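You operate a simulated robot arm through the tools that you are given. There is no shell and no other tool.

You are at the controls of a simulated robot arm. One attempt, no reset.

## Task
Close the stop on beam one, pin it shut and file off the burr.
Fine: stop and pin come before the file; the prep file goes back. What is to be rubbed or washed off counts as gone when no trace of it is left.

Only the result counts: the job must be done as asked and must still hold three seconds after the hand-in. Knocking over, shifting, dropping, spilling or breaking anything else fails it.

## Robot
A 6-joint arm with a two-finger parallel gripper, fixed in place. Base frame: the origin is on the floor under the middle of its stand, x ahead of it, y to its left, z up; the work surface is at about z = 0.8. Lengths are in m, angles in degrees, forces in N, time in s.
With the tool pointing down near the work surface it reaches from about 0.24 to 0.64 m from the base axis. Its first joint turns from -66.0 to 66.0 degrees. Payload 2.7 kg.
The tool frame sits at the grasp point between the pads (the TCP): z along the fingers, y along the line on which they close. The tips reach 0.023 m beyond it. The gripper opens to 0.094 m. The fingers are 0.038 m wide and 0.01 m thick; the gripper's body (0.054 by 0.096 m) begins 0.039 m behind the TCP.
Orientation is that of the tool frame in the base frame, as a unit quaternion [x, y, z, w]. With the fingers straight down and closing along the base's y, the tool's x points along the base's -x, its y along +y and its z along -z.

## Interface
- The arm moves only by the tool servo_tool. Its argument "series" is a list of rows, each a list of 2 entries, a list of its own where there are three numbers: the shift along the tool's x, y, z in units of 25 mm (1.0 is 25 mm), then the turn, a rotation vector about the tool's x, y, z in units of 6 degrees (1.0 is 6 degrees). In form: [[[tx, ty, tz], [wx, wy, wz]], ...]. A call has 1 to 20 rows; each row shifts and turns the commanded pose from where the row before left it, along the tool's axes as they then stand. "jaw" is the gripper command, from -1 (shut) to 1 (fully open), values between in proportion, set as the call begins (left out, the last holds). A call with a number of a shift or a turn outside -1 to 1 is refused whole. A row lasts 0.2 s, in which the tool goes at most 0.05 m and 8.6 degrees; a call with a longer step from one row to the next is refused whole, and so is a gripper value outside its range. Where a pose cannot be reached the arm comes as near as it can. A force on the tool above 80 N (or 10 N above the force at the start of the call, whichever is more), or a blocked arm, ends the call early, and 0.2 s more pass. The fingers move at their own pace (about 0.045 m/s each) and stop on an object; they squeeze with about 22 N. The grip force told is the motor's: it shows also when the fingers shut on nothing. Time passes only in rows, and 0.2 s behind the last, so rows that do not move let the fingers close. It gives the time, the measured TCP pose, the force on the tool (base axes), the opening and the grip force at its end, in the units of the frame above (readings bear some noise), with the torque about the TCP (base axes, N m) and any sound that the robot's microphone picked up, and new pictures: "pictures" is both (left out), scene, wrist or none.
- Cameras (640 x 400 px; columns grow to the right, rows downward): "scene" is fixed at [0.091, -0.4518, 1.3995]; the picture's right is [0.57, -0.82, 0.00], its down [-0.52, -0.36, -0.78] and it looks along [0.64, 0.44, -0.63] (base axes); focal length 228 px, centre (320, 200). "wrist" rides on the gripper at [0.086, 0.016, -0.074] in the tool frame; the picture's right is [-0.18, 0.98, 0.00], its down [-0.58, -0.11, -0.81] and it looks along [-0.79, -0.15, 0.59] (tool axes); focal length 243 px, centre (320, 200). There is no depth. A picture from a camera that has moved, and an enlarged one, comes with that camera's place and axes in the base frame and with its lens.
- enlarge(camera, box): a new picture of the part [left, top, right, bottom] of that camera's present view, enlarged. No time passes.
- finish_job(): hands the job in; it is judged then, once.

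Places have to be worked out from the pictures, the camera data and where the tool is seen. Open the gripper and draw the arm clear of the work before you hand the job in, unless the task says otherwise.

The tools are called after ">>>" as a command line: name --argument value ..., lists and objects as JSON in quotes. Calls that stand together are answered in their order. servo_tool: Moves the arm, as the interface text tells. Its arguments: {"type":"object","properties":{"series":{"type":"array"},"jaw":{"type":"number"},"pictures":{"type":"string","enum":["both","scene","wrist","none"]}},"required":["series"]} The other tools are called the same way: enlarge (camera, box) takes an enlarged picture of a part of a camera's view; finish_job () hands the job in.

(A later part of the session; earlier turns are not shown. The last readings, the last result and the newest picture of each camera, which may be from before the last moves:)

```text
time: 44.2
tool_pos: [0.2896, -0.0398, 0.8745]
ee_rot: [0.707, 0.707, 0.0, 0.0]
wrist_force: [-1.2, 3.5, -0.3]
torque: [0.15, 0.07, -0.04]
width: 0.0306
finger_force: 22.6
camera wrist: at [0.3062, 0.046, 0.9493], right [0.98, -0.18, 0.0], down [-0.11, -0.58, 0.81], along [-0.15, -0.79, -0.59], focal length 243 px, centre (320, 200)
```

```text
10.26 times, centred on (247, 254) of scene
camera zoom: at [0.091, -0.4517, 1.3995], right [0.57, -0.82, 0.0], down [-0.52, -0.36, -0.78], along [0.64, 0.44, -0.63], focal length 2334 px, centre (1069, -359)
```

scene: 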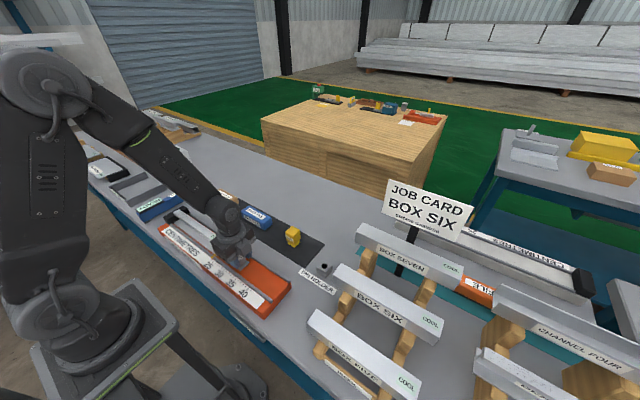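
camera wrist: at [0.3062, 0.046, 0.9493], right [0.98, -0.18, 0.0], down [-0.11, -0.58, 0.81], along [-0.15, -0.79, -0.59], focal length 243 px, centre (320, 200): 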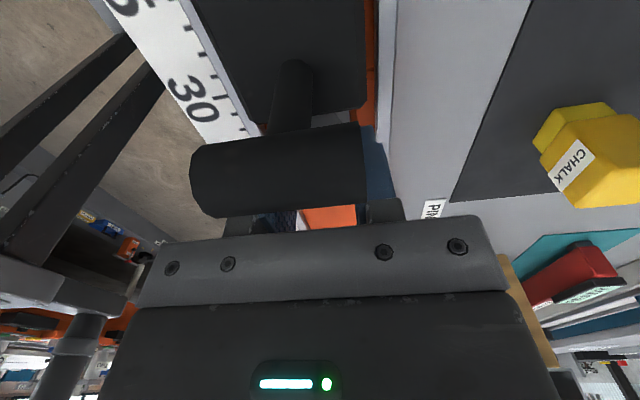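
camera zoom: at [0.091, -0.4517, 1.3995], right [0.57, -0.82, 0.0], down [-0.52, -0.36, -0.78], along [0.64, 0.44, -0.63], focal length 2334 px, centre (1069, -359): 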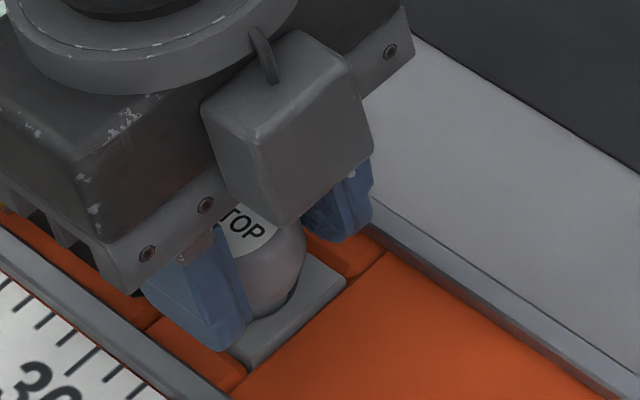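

The pin is well into the hole with little side force. I nudge +y by 1 mm and seat the head.

>>> servo_tool --series '[[[0.04, 0, 0.08], [0, 0, 0]], [[0, 0, 0.1], [0, 0, 0]], [[0, 0, 0.1], [0, 0, 0]], [[0, 0, 0.08], [0, 0, 0]], [[0, 0, 0], [0, 0, 0]]]'

>>> enlarge --camera "scene" --box '[222, 235, 272, 274]'

```text
time: 45.4
tool_pos: [0.2901, -0.0381, 0.8663]
ee_rot: [0.707, 0.708, 0.0, 0.0]
wrist_force: [0.2, -0.3, 0.1]
torque: [-0.01, 0.0, -0.02]
width: 0.0309
finger_force: 22.4
camera wrist: at [0.3071, 0.047, 0.9413], right [0.98, -0.18, 0.0], down [-0.11, -0.58, 0.81], along [-0.15, -0.79, -0.59], focal length 243 px, centre (320, 200)
```

scene: 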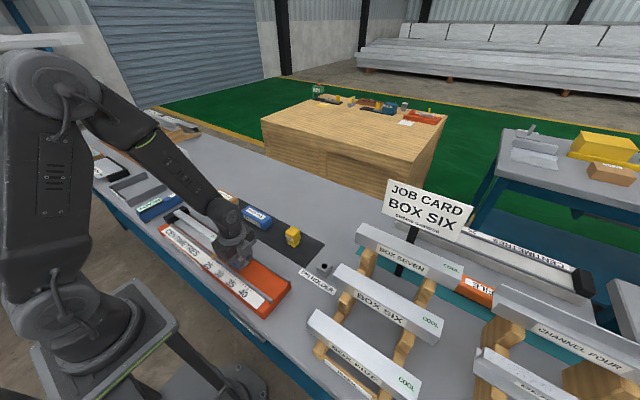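
wrist: 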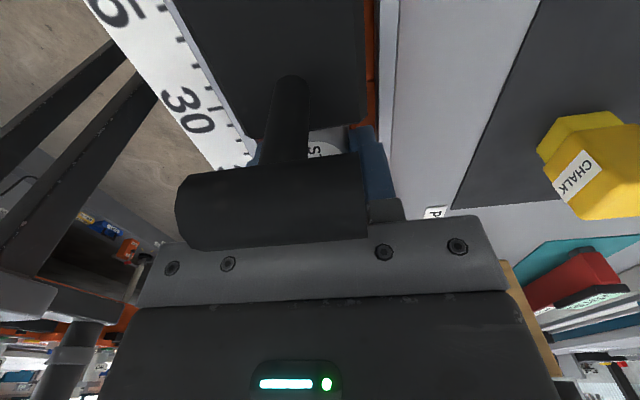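

```text
10.26 times, centred on (247, 254) of scene
camera zoom: at [0.091, -0.4518, 1.3995], right [0.57, -0.82, 0.0], down [-0.52, -0.36, -0.78], along [0.64, 0.44, -0.63], focal length 2334 px, centre (1069, -359)
```

zoom: 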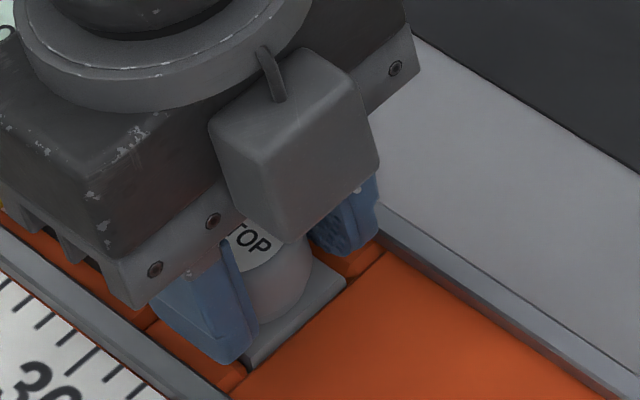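

No contact yet at z=0.866; continuing in ~1.3 mm steps until the head seats.

>>> servo_tool --series '[[[0, 0, 0.06], [0, 0, 0]], [[0, 0, 0.05], [0, 0, 0]], [[0, 0, 0], [0, 0, 0]]]' --pictures "none"

>>> enlarge --camera "scene" --box '[222, 235, 272, 274]'

```text
time: 46.2
tool_pos: [0.2905, -0.0386, 0.8639]
ee_rot: [0.707, 0.707, 0.0, 0.0]
wrist_force: [-11.0, -2.5, 54.9]
torque: [0.4, 0.53, 0.09]
width: 0.0306
finger_force: 21.9
```

```text
10.26 times, centred on (247, 254) of scene
camera zoom: at [0.0902, -0.4517, 1.3996], right [0.57, -0.82, 0.0], down [-0.52, -0.36, -0.78], along [0.64, 0.44, -0.63], focal length 2334 px, centre (1069, -359)
```

zoom: 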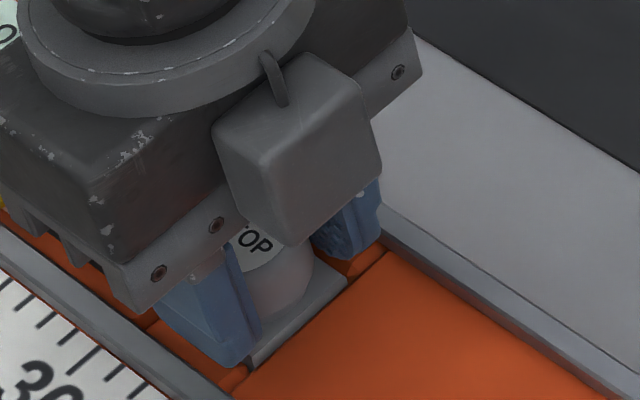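

The head is seated (z force 55 N at exactly the predicted height). Backing off 1.5 mm, then opening a few millimetres.

>>> servo_tool --series '[[[0, 0, -0.05], [0, 0, 0]], [[0, 0, 0], [0, 0, 0]]]' --pictures "none"

>>> servo_tool --jaw -0.15 --series '[[[0, 0, 0], [0, 0, 0]], [[0, 0, 0], [0, 0, 0]], [[0, 0, 0], [0, 0, 0]]]'

>>> enlarge --camera "scene" --box '[222, 235, 272, 274]'

```text
time: 46.8
tool_pos: [0.2903, -0.0383, 0.8636]
ee_rot: [0.708, 0.707, 0.001, 0.0]
wrist_force: [-0.4, 0.3, 17.2]
torque: [0.11, 0.14, 0.02]
width: 0.0305
finger_force: 21.9
```

```text
time: 47.6
tool_pos: [0.2909, -0.0388, 0.8643]
ee_rot: [0.707, 0.707, 0.0, 0.0]
wrist_force: [2.4, -0.6, -2.3]
torque: [0.04, -0.11, 0.03]
width: 0.0389
finger_force: 0.1
camera wrist: at [0.3067, 0.0469, 0.9396], right [0.98, -0.18, 0.0], down [-0.11, -0.58, 0.81], along [-0.15, -0.79, -0.59], focal length 243 px, centre (320, 200)
```

scene: 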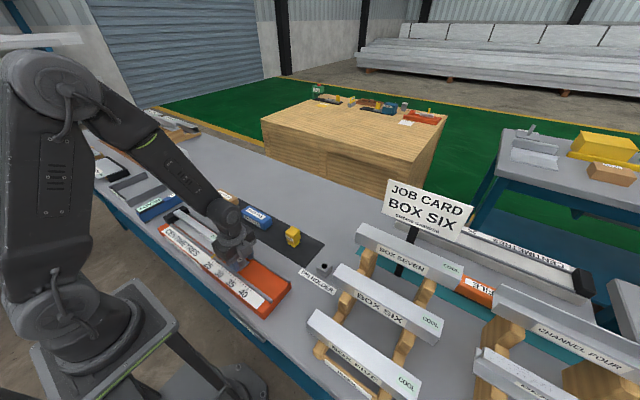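
wrist: 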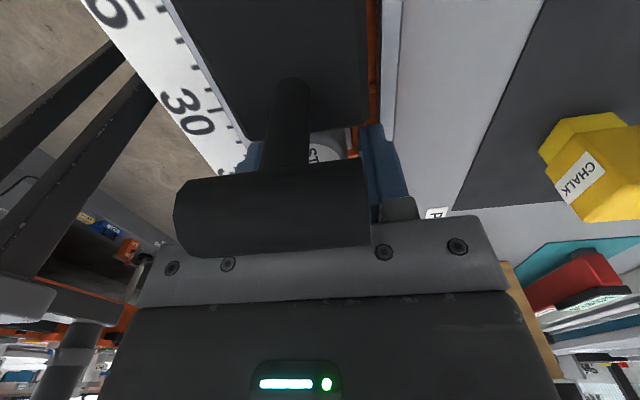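

```text
10.26 times, centred on (247, 254) of scene
camera zoom: at [0.091, -0.4518, 1.3995], right [0.57, -0.82, 0.0], down [-0.52, -0.36, -0.78], along [0.64, 0.44, -0.63], focal length 2334 px, centre (1069, -359)
```

zoom: 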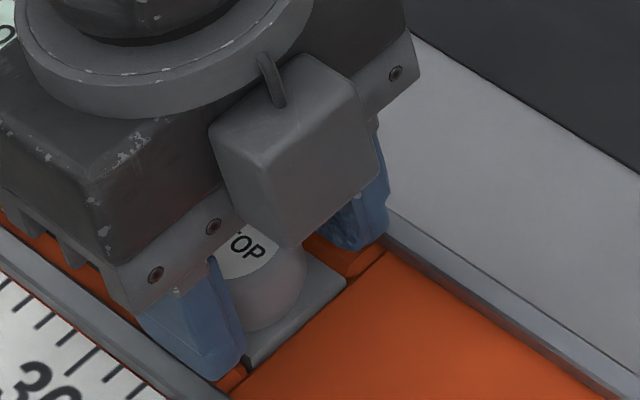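

Released. Raising straight up, slowly at first.

>>> servo_tool --series '[[[0, 0, -0.2], [0, 0, 0]], [[0, 0, -0.3], [0, 0, 0]], [[0, 0, -0.5], [0, 0, 0]], [[0, 0, -0.7], [0, 0, 0]], [[0, 0, -0.8], [0, 0, 0]], [[0, 0, -0.8], [0, 0, 0]], [[0, 0, -0.8], [0, 0, 0]], [[0, 0, -0.8], [0, 0, 0]], [[0, 0, 0], [0, 0, 0]]]'

>>> enlarge --camera "scene" --box '[215, 225, 285, 280]'

>>> enlarge --camera "wrist" --box '[230, 0, 390, 130]'

```text
time: 49.6
tool_pos: [0.2901, -0.0389, 0.9876]
ee_rot: [0.707, 0.707, 0.0, 0.001]
wrist_force: [-0.2, 0.0, -0.6]
torque: [0.01, -0.01, 0.02]
width: 0.0399
finger_force: 0.2
camera wrist: at [0.3065, 0.0463, 1.0636], right [0.98, -0.18, 0.0], down [-0.11, -0.58, 0.81], along [-0.15, -0.79, -0.59], focal length 243 px, centre (320, 200)
```

scene: 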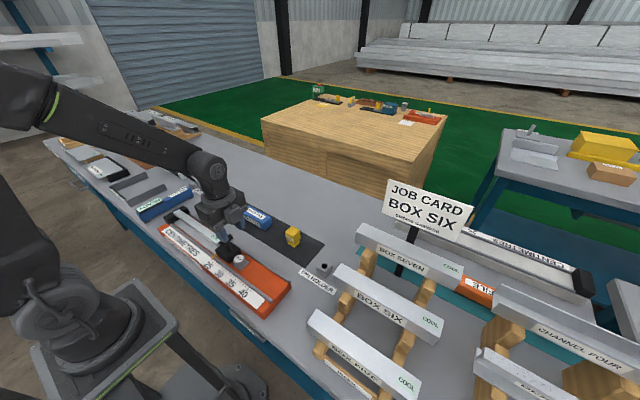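
wrist: 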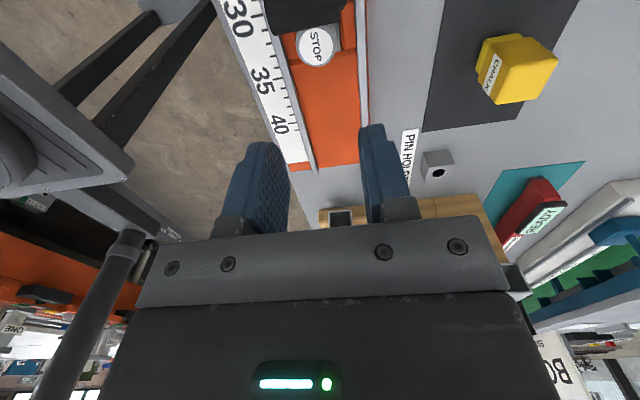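

```text
7.27 times, centred on (250, 252) of scene
camera zoom: at [0.091, -0.4518, 1.3995], right [0.57, -0.82, 0.0], down [-0.52, -0.36, -0.78], along [0.64, 0.44, -0.63], focal length 1655 px, centre (829, -182)
```

zoom: 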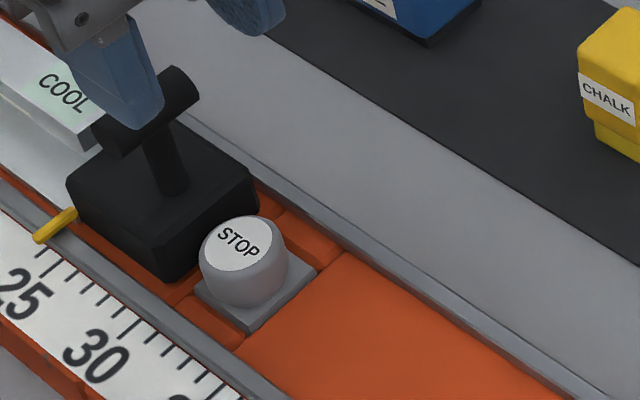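

```text
3.08 times, centred on (310, 65) of wrist
camera zoom: at [0.3065, 0.0463, 1.0636], right [0.98, -0.18, 0.0], down [-0.11, -0.58, 0.81], along [-0.15, -0.79, -0.59], focal length 746 px, centre (351, 615)
```

zoom: 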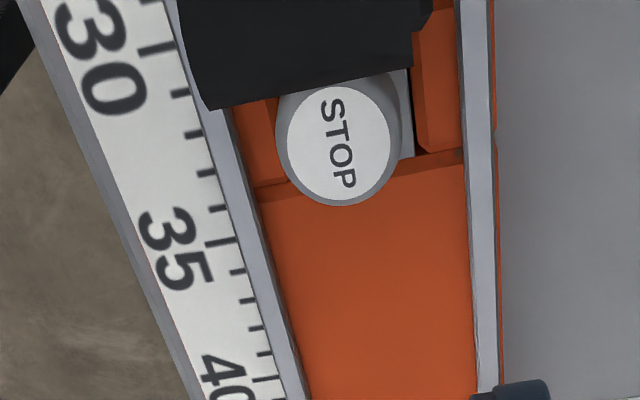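

The pin sits fully home behind the stop. Next is the prep file: moving to a spot from which the wrist camera sees it from above.

>>> servo_tool --jaw 0.6 --series '[[[0.84, 0.773, -0.19], [0, 0, 0]], [[0.84, 0.773, -0.19], [0, 0, 0]], [[0.84, 0.773, -0.19], [0, 0, 0]], [[0.84, 0.773, -0.19], [0, 0, 0]], [[0.84, 0.773, -0.19], [0, 0, 0]], [[0.84, 0.773, -0.19], [0, 0, 0]], [[0.84, 0.773, -0.19], [0, 0, 0]], [[0.84, 0.773, -0.19], [0, 0, 0]], [[0.84, 0.773, -0.19], [0, 0, 0]], [[0, 0, 0], [0, 0, 0]]]'

>>> enlarge --camera "wrist" --box '[230, 0, 430, 140]'

>>> enlarge --camera "scene" --box '[225, 190, 285, 237]'

>>> enlarge --camera "scene" --box '[155, 195, 255, 265]'

```text
time: 51.8
tool_pos: [0.4638, 0.1509, 1.0299]
ee_rot: [0.707, 0.707, -0.001, 0.0]
wrist_force: [-0.2, 0.2, 0.5]
torque: [-0.02, 0.0, 0.01]
width: 0.0752
finger_force: 0.0
camera wrist: at [0.48, 0.2361, 1.1049], right [0.98, -0.18, 0.0], down [-0.11, -0.58, 0.81], along [-0.15, -0.79, -0.59], focal length 243 px, centre (320, 200)
```

scene: 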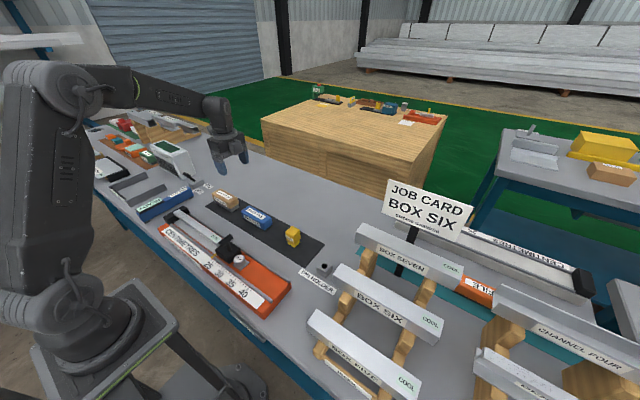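
wrist: 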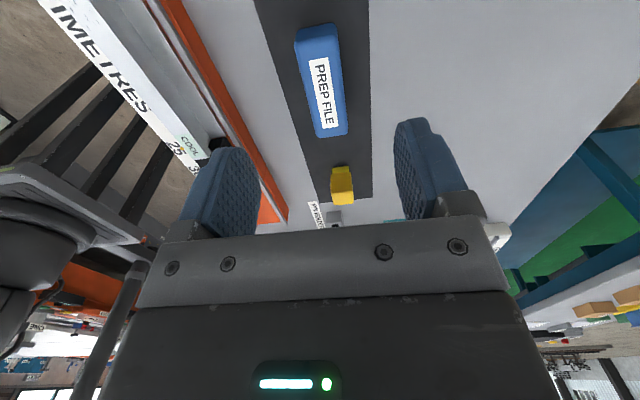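

```text
2.86 times, centred on (330, 70) of wrist
camera zoom: at [0.48, 0.2361, 1.1049], right [0.98, -0.18, 0.0], down [-0.11, -0.58, 0.81], along [-0.15, -0.79, -0.59], focal length 693 px, centre (291, 571)
```

zoom: 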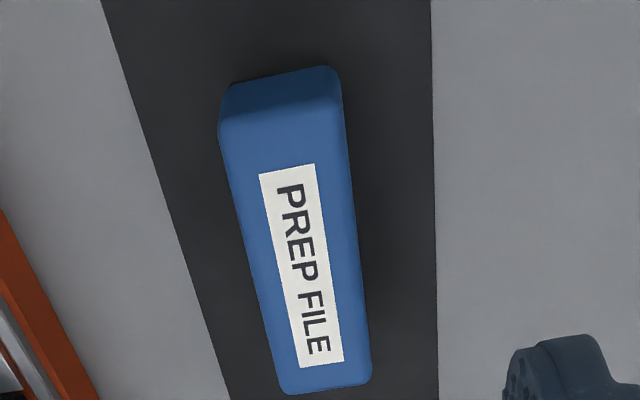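

```text
8.51 times, centred on (255, 214) of scene
camera zoom: at [0.091, -0.4517, 1.3995], right [0.57, -0.82, 0.0], down [-0.52, -0.36, -0.78], along [0.64, 0.44, -0.63], focal length 1936 px, centre (873, 85)
```

zoom: 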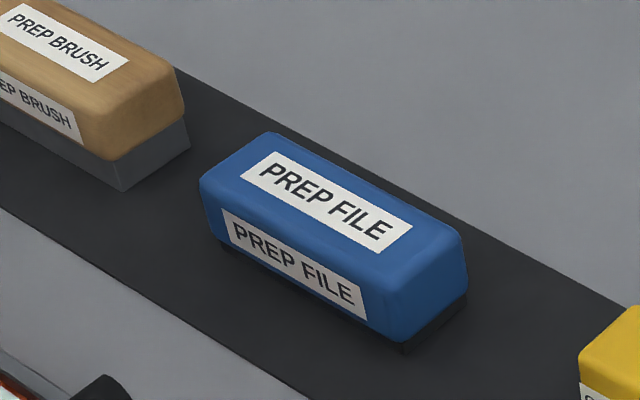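

```text
5.71 times, centred on (205, 230) of scene
camera zoom: at [0.091, -0.4517, 1.3995], right [0.57, -0.82, 0.0], down [-0.52, -0.36, -0.78], along [0.64, 0.44, -0.63], focal length 1300 px, centre (977, 29)
```

zoom: 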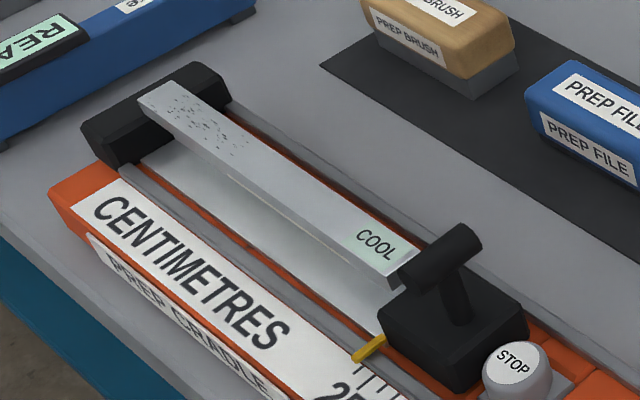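

The file's blue body spans x≈0.436–0.480 and y≈0.027–0.140, top z≈0.842, with a thin black working face below. Before gripping, I check the burr, beam end and block heights up close.

>>> enlarge --camera "scene" --box '[164, 198, 204, 226]'

>>> enlarge --camera "scene" --box '[190, 215, 250, 260]'

```text
14.29 times, centred on (184, 212) of scene
camera zoom: at [0.091, -0.4517, 1.3995], right [0.57, -0.82, 0.0], down [-0.52, -0.36, -0.78], along [0.64, 0.44, -0.63], focal length 3250 px, centre (2263, 29)
```

zoom: 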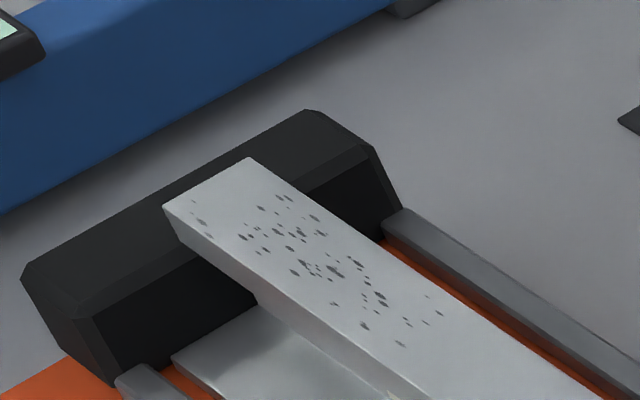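

```text
8.89 times, centred on (220, 238) of scene
camera zoom: at [0.091, -0.4517, 1.3995], right [0.57, -0.82, 0.0], down [-0.52, -0.36, -0.78], along [0.64, 0.44, -0.63], focal length 2022 px, centre (1209, -133)
```

zoom: 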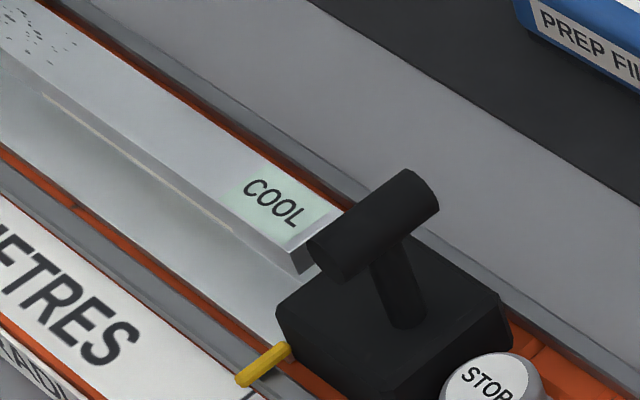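

The block top (z≈0.863) lies about 12 mm below the beam top, so the file can overhang it. The burr spans y≈0.20–0.288, right up to the far end. Now I go down over the file's centre.

>>> servo_tool --series '[[[-0.45, -0.04, 0.6], [0, 0, 0]], [[-0.45, -0.04, 0.8], [0, 0, 0]], [[-0.45, -0.04, 0.9], [0, 0, 0]], [[-0.45, -0.04, 0.9], [0, 0, 0]], [[-0.45, -0.04, 0.9], [0, 0, 0]], [[-0.45, -0.04, 0.9], [0, 0, 0]], [[0, 0, 0], [0, 0, 0]]]'

>>> enlarge --camera "wrist" --box '[200, 20, 440, 220]'

>>> enlarge --camera "scene" --box '[215, 170, 305, 240]'

```text
time: 53.4
tool_pos: [0.46, 0.0836, 0.9029]
ee_rot: [0.707, 0.707, 0.0, 0.0]
wrist_force: [0.1, -1.1, 0.2]
torque: [-0.03, 0.01, -0.01]
width: 0.0753
finger_force: 0.0
camera wrist: at [0.4756, 0.1684, 0.9801], right [0.98, -0.18, 0.0], down [-0.11, -0.58, 0.81], along [-0.15, -0.79, -0.59], focal length 243 px, centre (320, 200)
```

scene: 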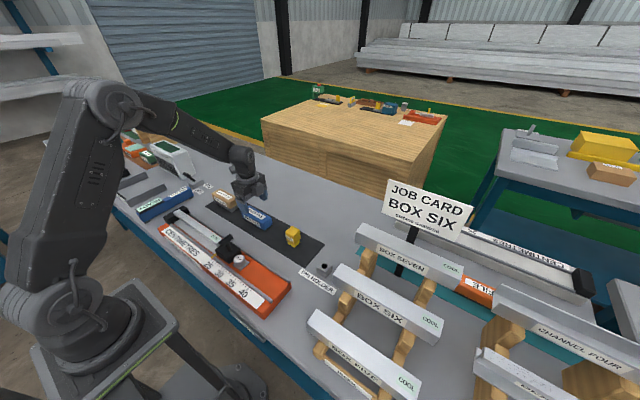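
wrist: 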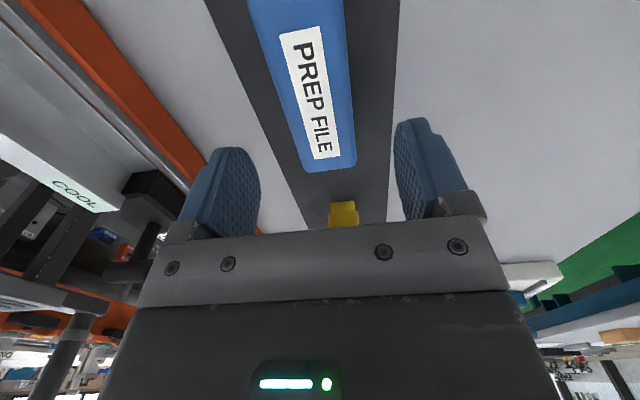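

```text
2.00 times, centred on (320, 120) of wrist
camera zoom: at [0.4756, 0.1684, 0.9801], right [0.98, -0.18, 0.0], down [-0.11, -0.58, 0.81], along [-0.15, -0.79, -0.59], focal length 485 px, centre (320, 360)
```

zoom: 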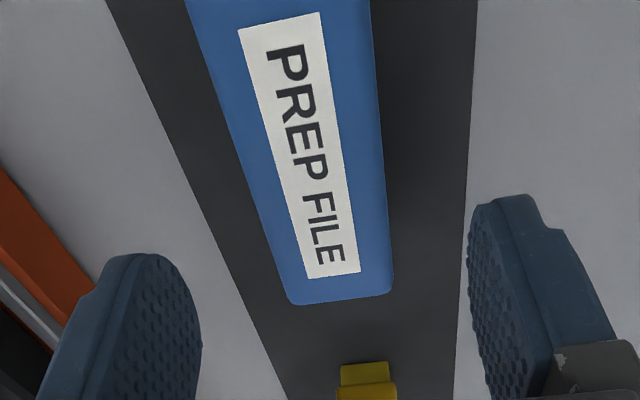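

```text
5.71 times, centred on (260, 205) of scene
camera zoom: at [0.091, -0.4518, 1.3995], right [0.57, -0.82, 0.0], down [-0.52, -0.36, -0.78], along [0.64, 0.44, -0.63], focal length 1300 px, centre (663, 171)
```

zoom: 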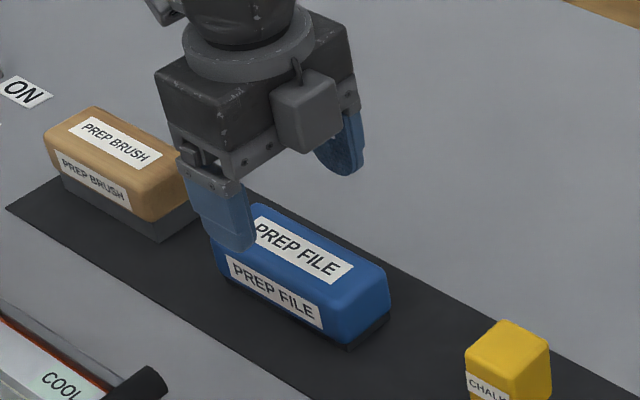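

The file is centred under the fingers (x≈0.457). Descending to TCP z≈0.836.

>>> servo_tool --series '[[[0, -0.08, 0.5], [0, 0, 0]], [[0, 0, 0.6], [0, 0, 0]], [[0, 0, 0.6], [0, 0, 0]], [[0, 0, 0.5], [0, 0, 0]], [[0, 0, 0.45], [0, 0, 0]], [[0, 0, 0], [0, 0, 0]]]'

>>> enlarge --camera "scene" --box '[215, 170, 305, 240]'

```text
time: 54.8
tool_pos: [0.4575, 0.0848, 0.8379]
ee_rot: [0.707, 0.707, 0.001, 0.001]
wrist_force: [-0.9, -0.1, 0.3]
torque: [0.01, 0.01, 0.01]
width: 0.0752
finger_force: 0.1
camera wrist: at [0.4729, 0.1693, 0.9133], right [0.98, -0.18, 0.0], down [-0.11, -0.58, 0.81], along [-0.15, -0.79, -0.59], focal length 243 px, centre (320, 200)
```

scene: 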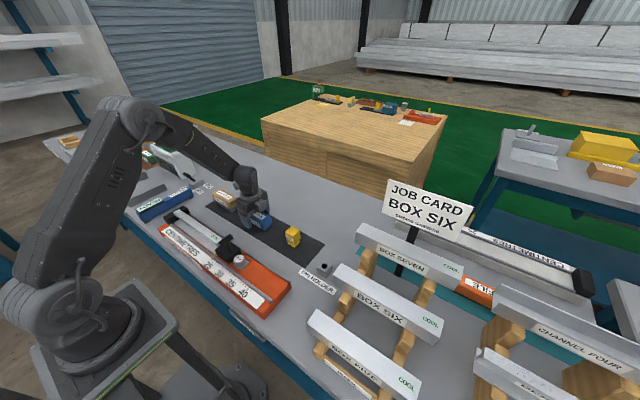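
wrist: 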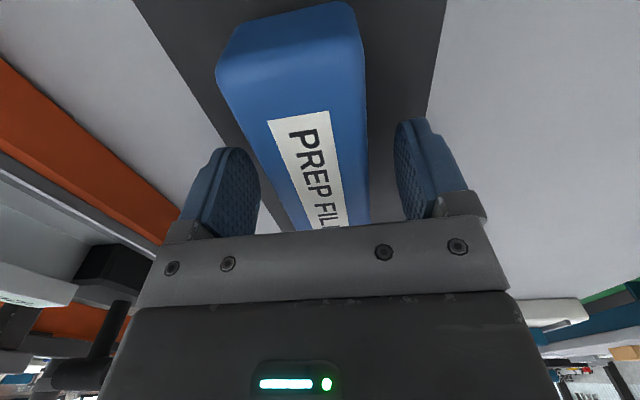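

```text
5.71 times, centred on (260, 205) of scene
camera zoom: at [0.091, -0.4518, 1.3995], right [0.57, -0.82, 0.0], down [-0.52, -0.36, -0.78], along [0.64, 0.44, -0.63], focal length 1300 px, centre (663, 171)
```

zoom: 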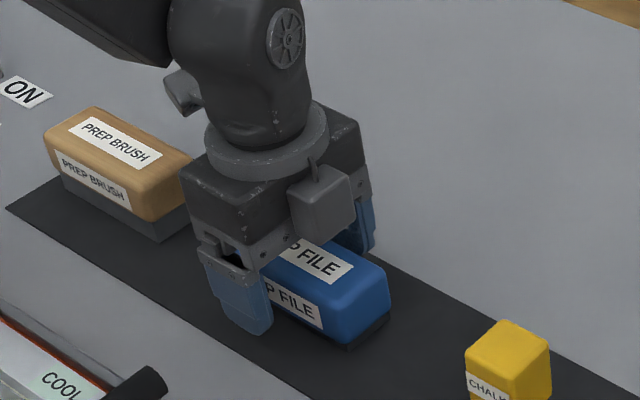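

The fingers straddle the file evenly with tips about 13 mm above the mat. I note this pose (0.4575, 0.0848, 0.838) for putting it back, and close.

>>> servo_tool --jaw -1 --series '[[[0, 0, 0], [0, 0, 0]], [[0, 0, 0], [0, 0, 0]], [[0, 0, 0], [0, 0, 0]], [[0, 0, 0], [0, 0, 0]], [[0, 0, 0], [0, 0, 0]]]'

>>> enlarge --camera "scene" --box '[215, 170, 305, 240]'

```text
time: 56.0
tool_pos: [0.457, 0.0831, 0.8375]
ee_rot: [0.708, 0.706, 0.001, 0.0]
wrist_force: [3.4, -0.4, -0.2]
torque: [0.12, -0.14, -0.09]
width: 0.0441
finger_force: 22.4
camera wrist: at [0.473, 0.1692, 0.9135], right [0.98, -0.19, 0.0], down [-0.11, -0.58, 0.81], along [-0.15, -0.79, -0.59], focal length 243 px, centre (320, 200)
```

scene: 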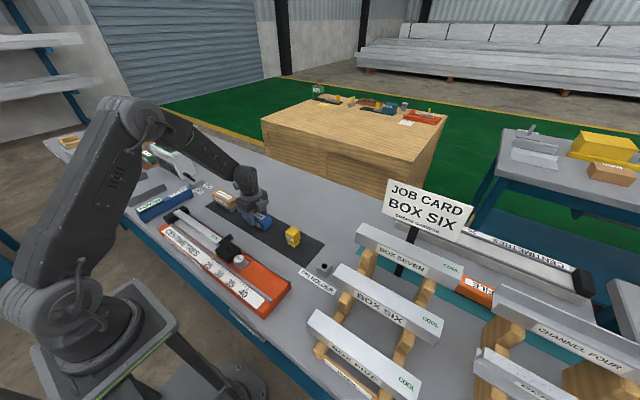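
wrist: 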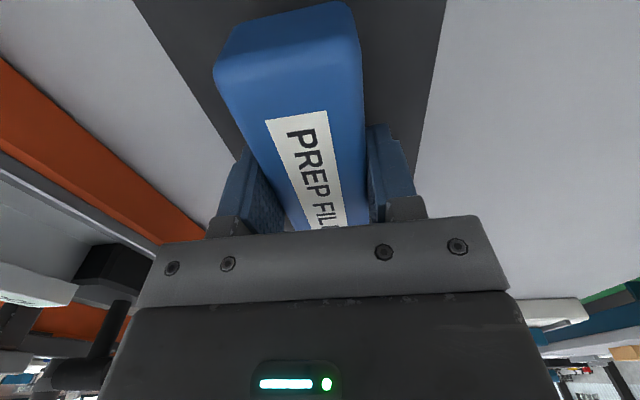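

```text
5.71 times, centred on (260, 205) of scene
camera zoom: at [0.0911, -0.4518, 1.3995], right [0.57, -0.82, 0.0], down [-0.52, -0.36, -0.78], along [0.64, 0.44, -0.63], focal length 1300 px, centre (663, 171)
```

zoom: 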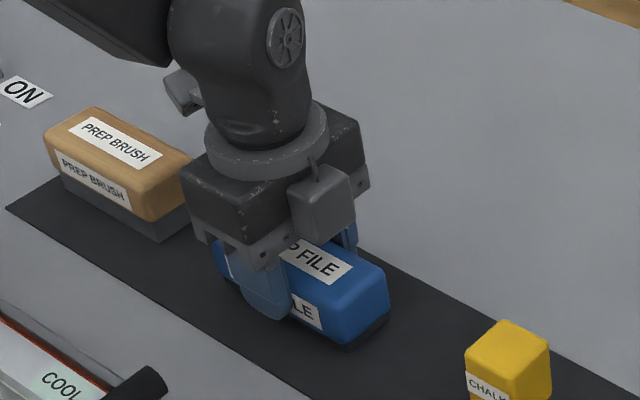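

The file is gripped (44 mm). Lifting it straight up.

>>> servo_tool --series '[[[0, 0, -0.3], [0, 0, 0]], [[0, 0, -0.5], [0, 0, 0]], [[0, 0, -0.8], [0, 0, 0]], [[0, 0, -0.8], [0, 0, 0]], [[0, 0, -0.8], [0, 0, 0]], [[0, 0, -0.8], [0, 0, 0]], [[0, 0, -0.8], [0, 0, 0]], [[0, 0, -0.8], [0, 0, 0]], [[0, 0, 0], [0, 0, 0]]]'

>>> enlarge --camera "scene" --box '[200, 130, 310, 220]'

```text
time: 58.0
tool_pos: [0.4563, 0.0834, 0.9779]
ee_rot: [0.707, 0.707, 0.001, 0.0]
wrist_force: [0.1, -0.1, -3.5]
torque: [-0.07, 0.02, 0.0]
width: 0.044
finger_force: 22.4
camera wrist: at [0.4738, 0.1687, 1.0528], right [0.98, -0.18, 0.0], down [-0.11, -0.58, 0.81], along [-0.15, -0.79, -0.59], focal length 243 px, centre (320, 200)
```

scene: 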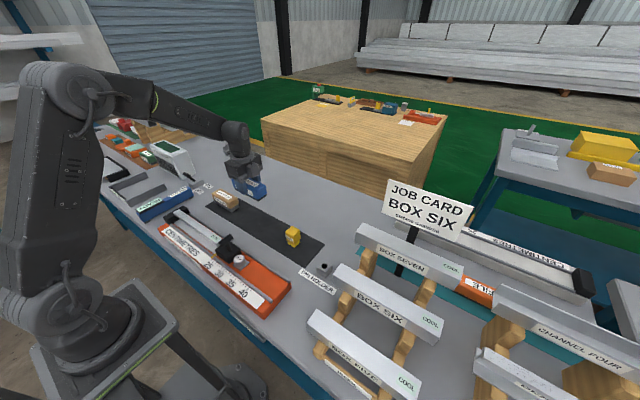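
wrist: 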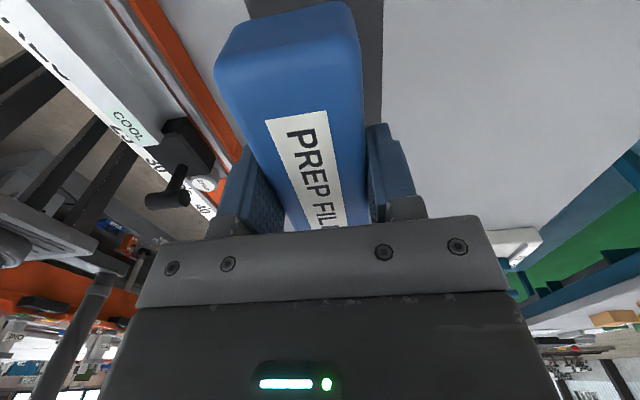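

```text
4.44 times, centred on (255, 175) of scene
camera zoom: at [0.091, -0.4518, 1.3995], right [0.57, -0.82, 0.0], down [-0.52, -0.36, -0.78], along [0.64, 0.44, -0.63], focal length 1011 px, centre (609, 311)
```

zoom: 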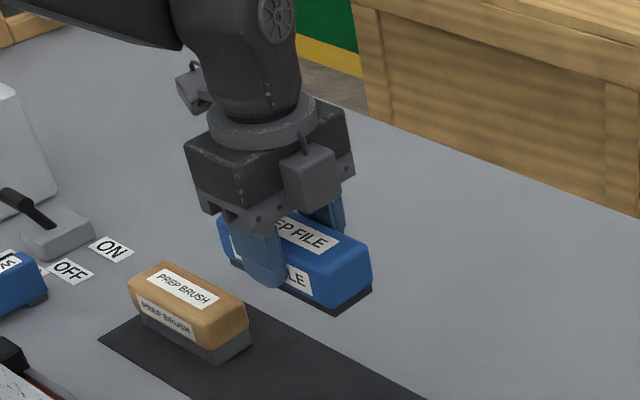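

The file is held level (weight about 3.5 N). Carrying it over the burr at (0.289, 0.240), still high.

>>> servo_tool --series '[[[0.626, -0.669, 0], [0, 0, 0]], [[0.626, -0.669, 0], [0, 0, 0]], [[0.626, -0.669, 0], [0, 0, 0]], [[0.626, -0.669, 0], [0, 0, 0]], [[0.626, -0.669, 0], [0, 0, 0]], [[0.626, -0.669, 0], [0, 0, 0]], [[0.626, -0.669, 0], [0, 0, 0]], [[0.626, -0.669, 0], [0, 0, 0]], [[0.626, -0.669, 0], [0, 0, 0]], [[0.626, -0.669, 0], [0, 0, 0]], [[0, 0, 0], [0, 0, 0]]]'

>>> enlarge --camera "scene" --box '[140, 150, 250, 240]'

```text
time: 60.4
tool_pos: [0.2878, 0.2409, 0.9799]
ee_rot: [0.708, 0.706, 0.0, -0.001]
wrist_force: [0.4, -0.2, -4.2]
torque: [-0.02, -0.02, -0.03]
width: 0.0439
finger_force: 21.7
camera wrist: at [0.3048, 0.3268, 1.0546], right [0.98, -0.18, 0.0], down [-0.11, -0.58, 0.81], along [-0.15, -0.79, -0.59], focal length 243 px, centre (320, 200)
```

scene: 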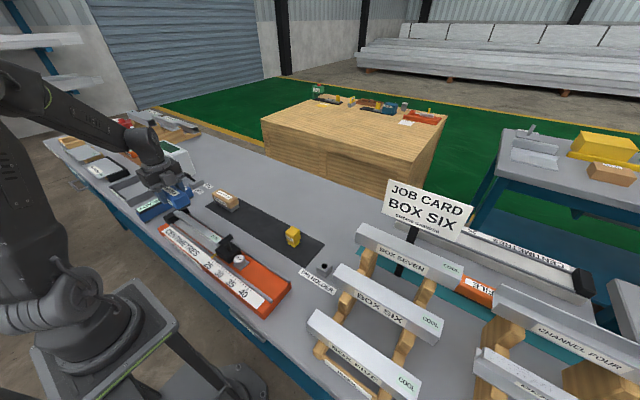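
wrist: 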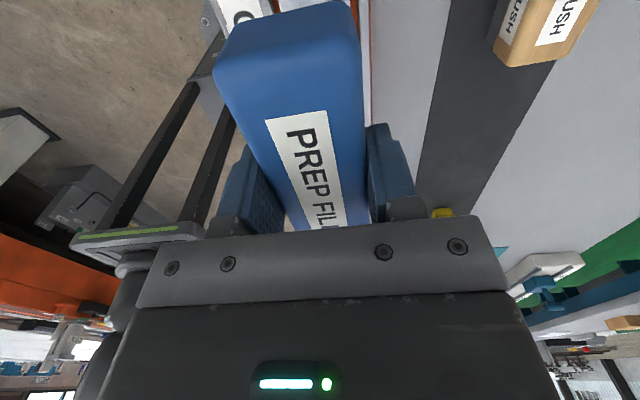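

```text
4.44 times, centred on (195, 195) of scene
camera zoom: at [0.091, -0.4517, 1.3995], right [0.57, -0.82, 0.0], down [-0.52, -0.36, -0.78], along [0.64, 0.44, -0.63], focal length 1011 px, centre (876, 222)
```

zoom: 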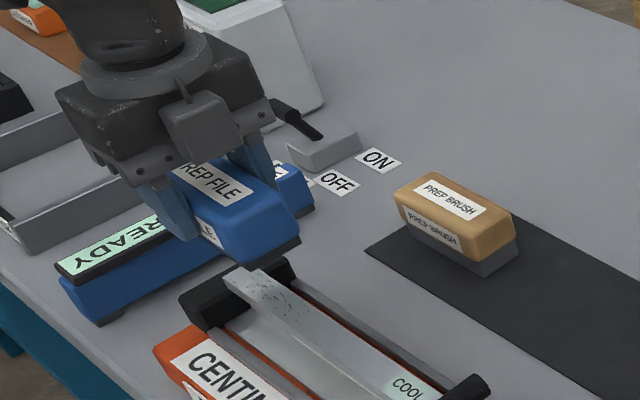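

The file is above the burr. Descending to just short of contact (expected at TCP z≈0.9125).

>>> servo_tool --series '[[[0, 0.03, 0.5], [0, 0, 0]], [[0, 0, 0.6], [0, 0, 0]], [[0, 0, 0.6], [0, 0, 0]], [[0, 0, 0.5], [0, 0, 0]], [[0, 0, 0.2], [0, 0, 0]], [[0, 0, 0], [0, 0, 0]]]'

>>> enlarge --camera "scene" --box '[150, 180, 230, 240]'

```text
time: 61.8
tool_pos: [0.2908, 0.2395, 0.9182]
ee_rot: [0.707, 0.707, 0.0, 0.0]
wrist_force: [0.1, 1.1, -3.7]
torque: [0.03, -0.02, 0.01]
width: 0.0438
finger_force: 22.1
camera wrist: at [0.3063, 0.3256, 0.9932], right [0.98, -0.18, 0.0], down [-0.11, -0.58, 0.81], along [-0.15, -0.79, -0.59], focal length 243 px, centre (320, 200)
```

scene: 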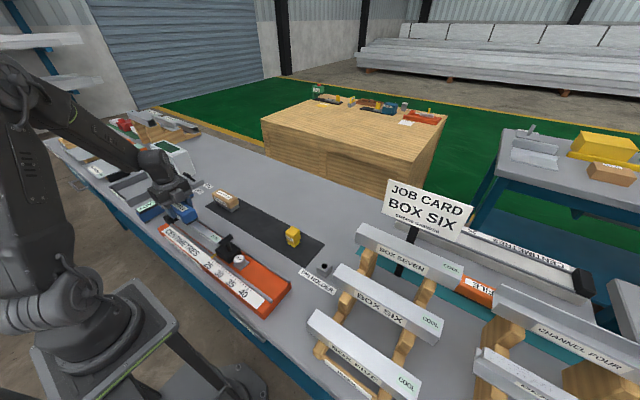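
wrist: 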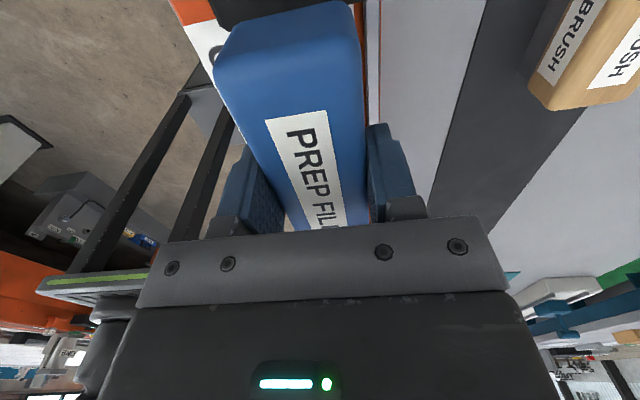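

```text
6.67 times, centred on (190, 210) of scene
camera zoom: at [0.091, -0.4517, 1.3995], right [0.57, -0.82, 0.0], down [-0.52, -0.36, -0.78], along [0.64, 0.44, -0.63], focal length 1517 px, centre (1187, 133)
```

zoom: 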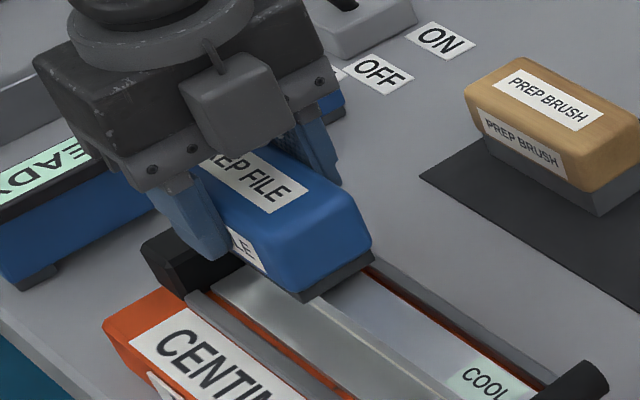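

Still free in the air (z force -3.7 N is the file's weight). Feeling for contact in small steps.

>>> servo_tool --series '[[[0, 0, 0.08], [0, 0, 0]], [[0, 0, 0.06], [0, 0, 0]], [[0, 0, 0.04], [0, 0, 0]], [[0, 0, 0], [0, 0, 0]]]' --pictures "none"

```text
time: 62.8
tool_pos: [0.2908, 0.2397, 0.9148]
ee_rot: [0.707, 0.707, 0.001, 0.0]
wrist_force: [1.0, -3.2, 13.2]
torque: [-0.44, 0.09, 0.01]
width: 0.044
finger_force: 22.1
```

The file is in contact at TCP z≈0.915 with about 17 N. Now a few gentle strokes along the beam.

>>> servo_tool --series '[[[0.3, 0, 0], [0, 0, 0]], [[0.3, 0, 0], [0, 0, 0]], [[-0.3, 0, 0], [0, 0, 0]], [[-0.3, 0, 0], [0, 0, 0]], [[-0.3, 0, 0], [0, 0, 0]], [[-0.3, 0, 0], [0, 0, 0]], [[0.3, 0, 0], [0, 0, 0]], [[0.3, 0, 0], [0, 0, 0]], [[0.3, 0, 0], [0, 0, 0]], [[0.3, 0, 0], [0, 0, 0]]]'

>>> enlarge --camera "scene" --box '[150, 180, 260, 270]'

```text
time: 65.0
tool_pos: [0.2893, 0.2549, 0.9128]
ee_rot: [0.707, 0.707, 0.0, -0.001]
wrist_force: [0.9, -6.6, 13.6]
torque: [0.05, 0.04, 0.03]
width: 0.0436
finger_force: 22.0
camera wrist: at [0.3064, 0.3404, 0.9894], right [0.98, -0.19, 0.0], down [-0.11, -0.58, 0.81], along [-0.15, -0.79, -0.59], focal length 243 px, centre (320, 200)
```

scene: 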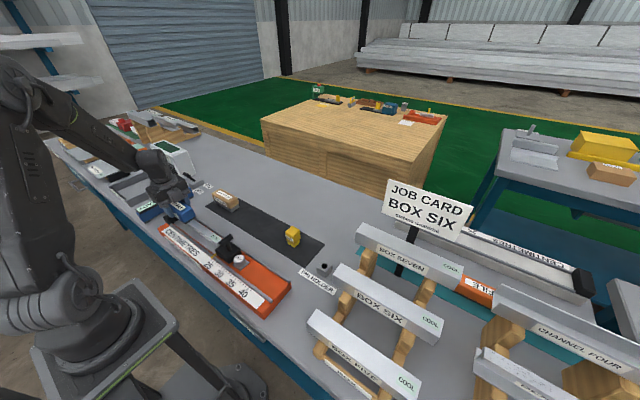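
wrist: 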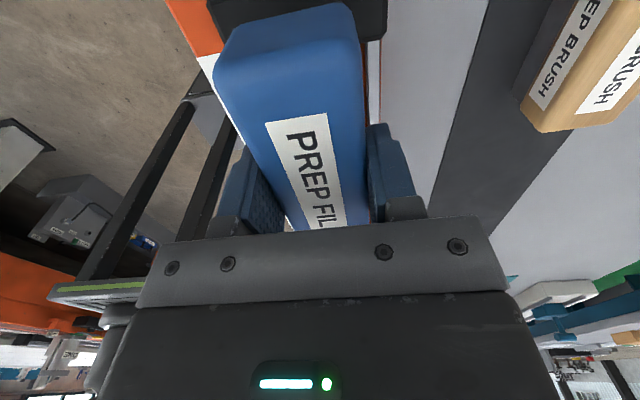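

```text
4.44 times, centred on (205, 225) of scene
camera zoom: at [0.0909, -0.452, 1.3994], right [0.57, -0.82, 0.0], down [-0.52, -0.36, -0.78], along [0.64, 0.44, -0.63], focal length 1011 px, centre (831, 89)
```

zoom: 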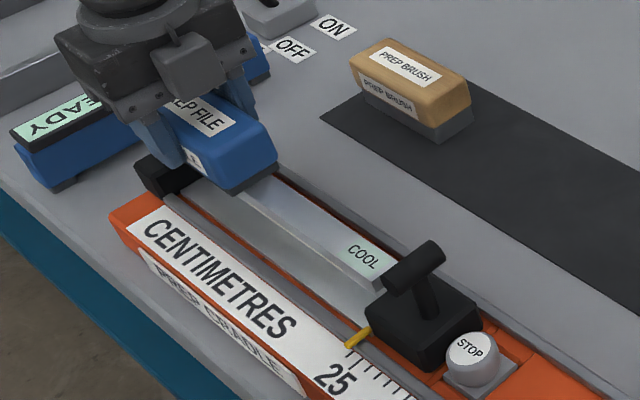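

Contact holds at about 17 N and everything stays put. More strokes before checking.

>>> servo_tool --series '[[[-0.4, 0, 0], [0, 0, 0]], [[-0.4, 0, 0], [0, 0, 0]], [[-0.4, 0, 0], [0, 0, 0]], [[0.4, 0, 0], [0, 0, 0]], [[0.4, 0, 0], [0, 0, 0]], [[0.4, 0, 0], [0, 0, 0]], [[-0.4, 0, 0], [0, 0, 0]], [[-0.4, 0, 0], [0, 0, 0]], [[-0.4, 0, 0], [0, 0, 0]], [[0.4, 0, 0], [0, 0, 0]], [[0.4, 0, 0], [0, 0, 0]], [[0.4, 0, 0], [0, 0, 0]], [[-0.4, 0, 0], [0, 0, 0]], [[-0.4, 0, 0], [0, 0, 0]], [[-0.4, 0, 0], [0, 0, 0]], [[0.4, 0, 0], [0, 0, 0]], [[0.4, 0, 0], [0, 0, 0]], [[0.4, 0, 0], [0, 0, 0]]]' --pictures "none"

>>> servo_tool --series '[[[0, 0, -0.3], [0, 0, 0]], [[0, 0, -0.6], [0, 0, 0]], [[0, 0, -0.8], [0, 0, 0]], [[0.5, 0, -0.8], [0, 0, 0]], [[0.8, 0, -0.5], [0, 0, 0]], [[0.8, 0, 0], [0, 0, 0]], [[0, 0, 0], [0, 0, 0]]]'

>>> enlarge --camera "scene" --box '[160, 195, 220, 240]'

```text
time: 68.8
tool_pos: [0.2896, 0.2555, 0.9138]
ee_rot: [0.708, 0.706, 0.0, 0.0]
wrist_force: [0.5, 0.2, -4.2]
torque: [-0.01, 0.0, -0.01]
width: 0.0439
finger_force: 21.6
```

```text
time: 70.4
tool_pos: [0.2908, 0.3089, 0.9887]
ee_rot: [0.707, 0.707, 0.0, 0.001]
wrist_force: [0.3, -1.2, -2.3]
torque: [-0.03, -0.01, 0.0]
width: 0.0439
finger_force: 22.3
camera wrist: at [0.3075, 0.3939, 1.0638], right [0.98, -0.18, 0.0], down [-0.11, -0.58, 0.81], along [-0.15, -0.79, -0.59], focal length 243 px, centre (320, 200)
```

scene: 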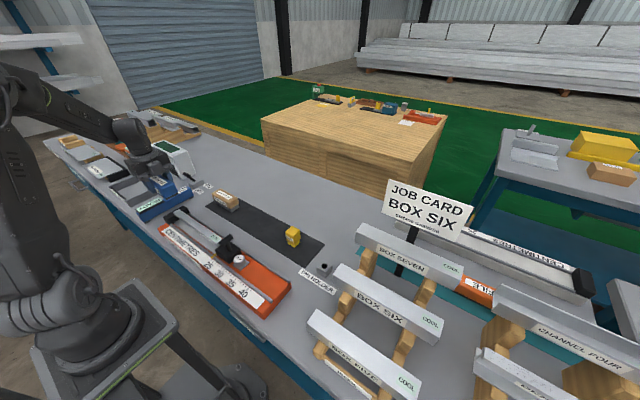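
wrist: 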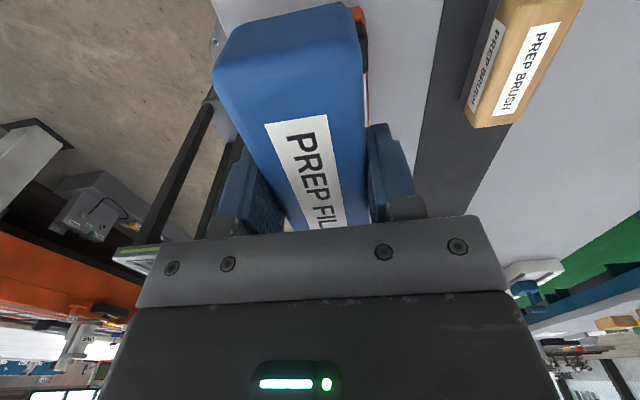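

```text
8.89 times, centred on (190, 218) of scene
camera zoom: at [0.091, -0.4517, 1.3995], right [0.57, -0.82, 0.0], down [-0.52, -0.36, -0.78], along [0.64, 0.44, -0.63], focal length 2022 px, centre (1476, 44)
```

zoom: 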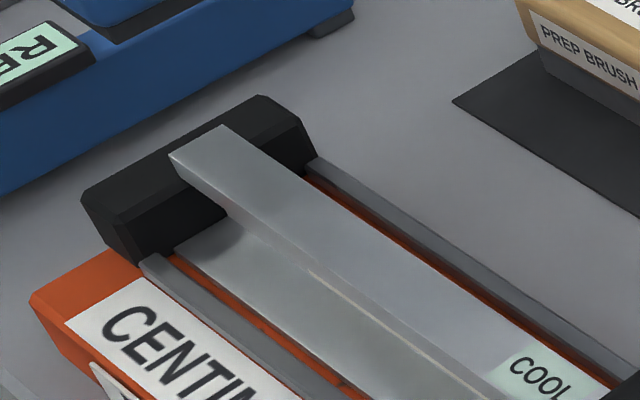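

The burr looks gone. Zooming in as far as possible to check for leftover traces.

>>> enlarge --camera "scene" --box '[176, 207, 206, 226]'

>>> enlarge --camera "scene" --box '[190, 216, 226, 240]'

>>> enlarge --camera "scene" --box '[205, 225, 265, 270]'

```text
16.00 times, centred on (191, 216) of scene
camera zoom: at [0.091, -0.4517, 1.3995], right [0.57, -0.82, 0.0], down [-0.52, -0.36, -0.78], along [0.64, 0.44, -0.63], focal length 3640 px, centre (2384, -64)
```

zoom: 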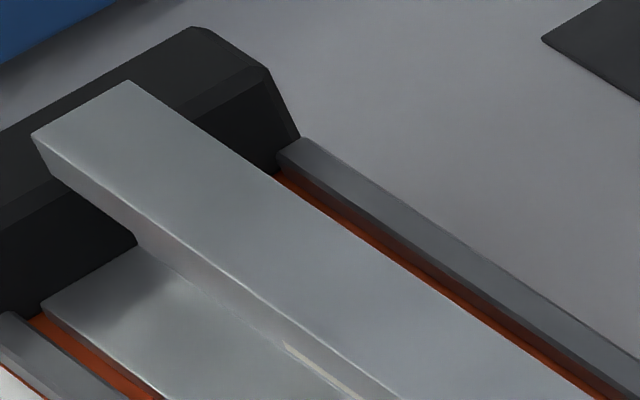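

```text
16.00 times, centred on (208, 228) of scene
camera zoom: at [0.091, -0.4517, 1.3995], right [0.57, -0.82, 0.0], down [-0.52, -0.36, -0.78], along [0.64, 0.44, -0.63], focal length 3640 px, centre (2112, -248)
```

zoom: 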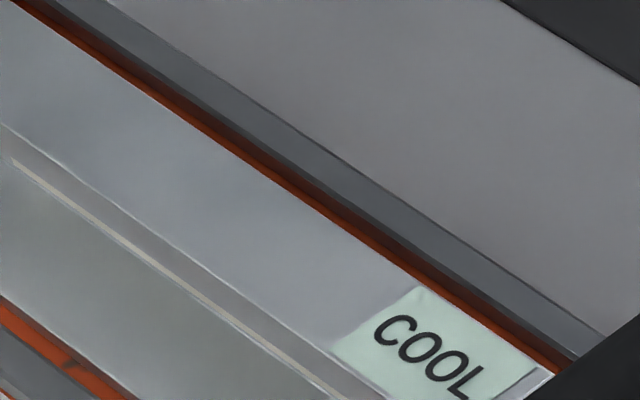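

```text
8.89 times, centred on (235, 248) of scene
camera zoom: at [0.091, -0.4517, 1.3995], right [0.57, -0.82, 0.0], down [-0.52, -0.36, -0.78], along [0.64, 0.44, -0.63], focal length 2022 px, centre (1076, -222)
```

zoom: 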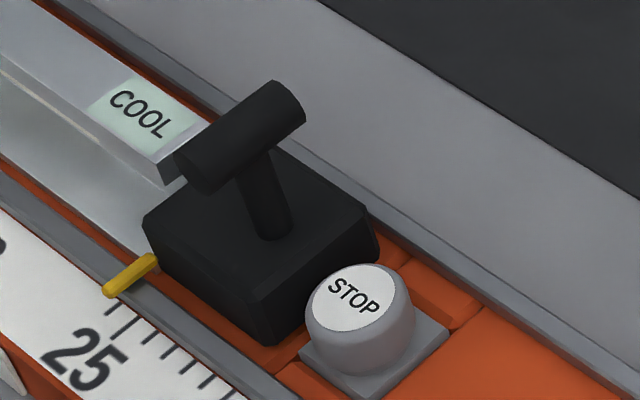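

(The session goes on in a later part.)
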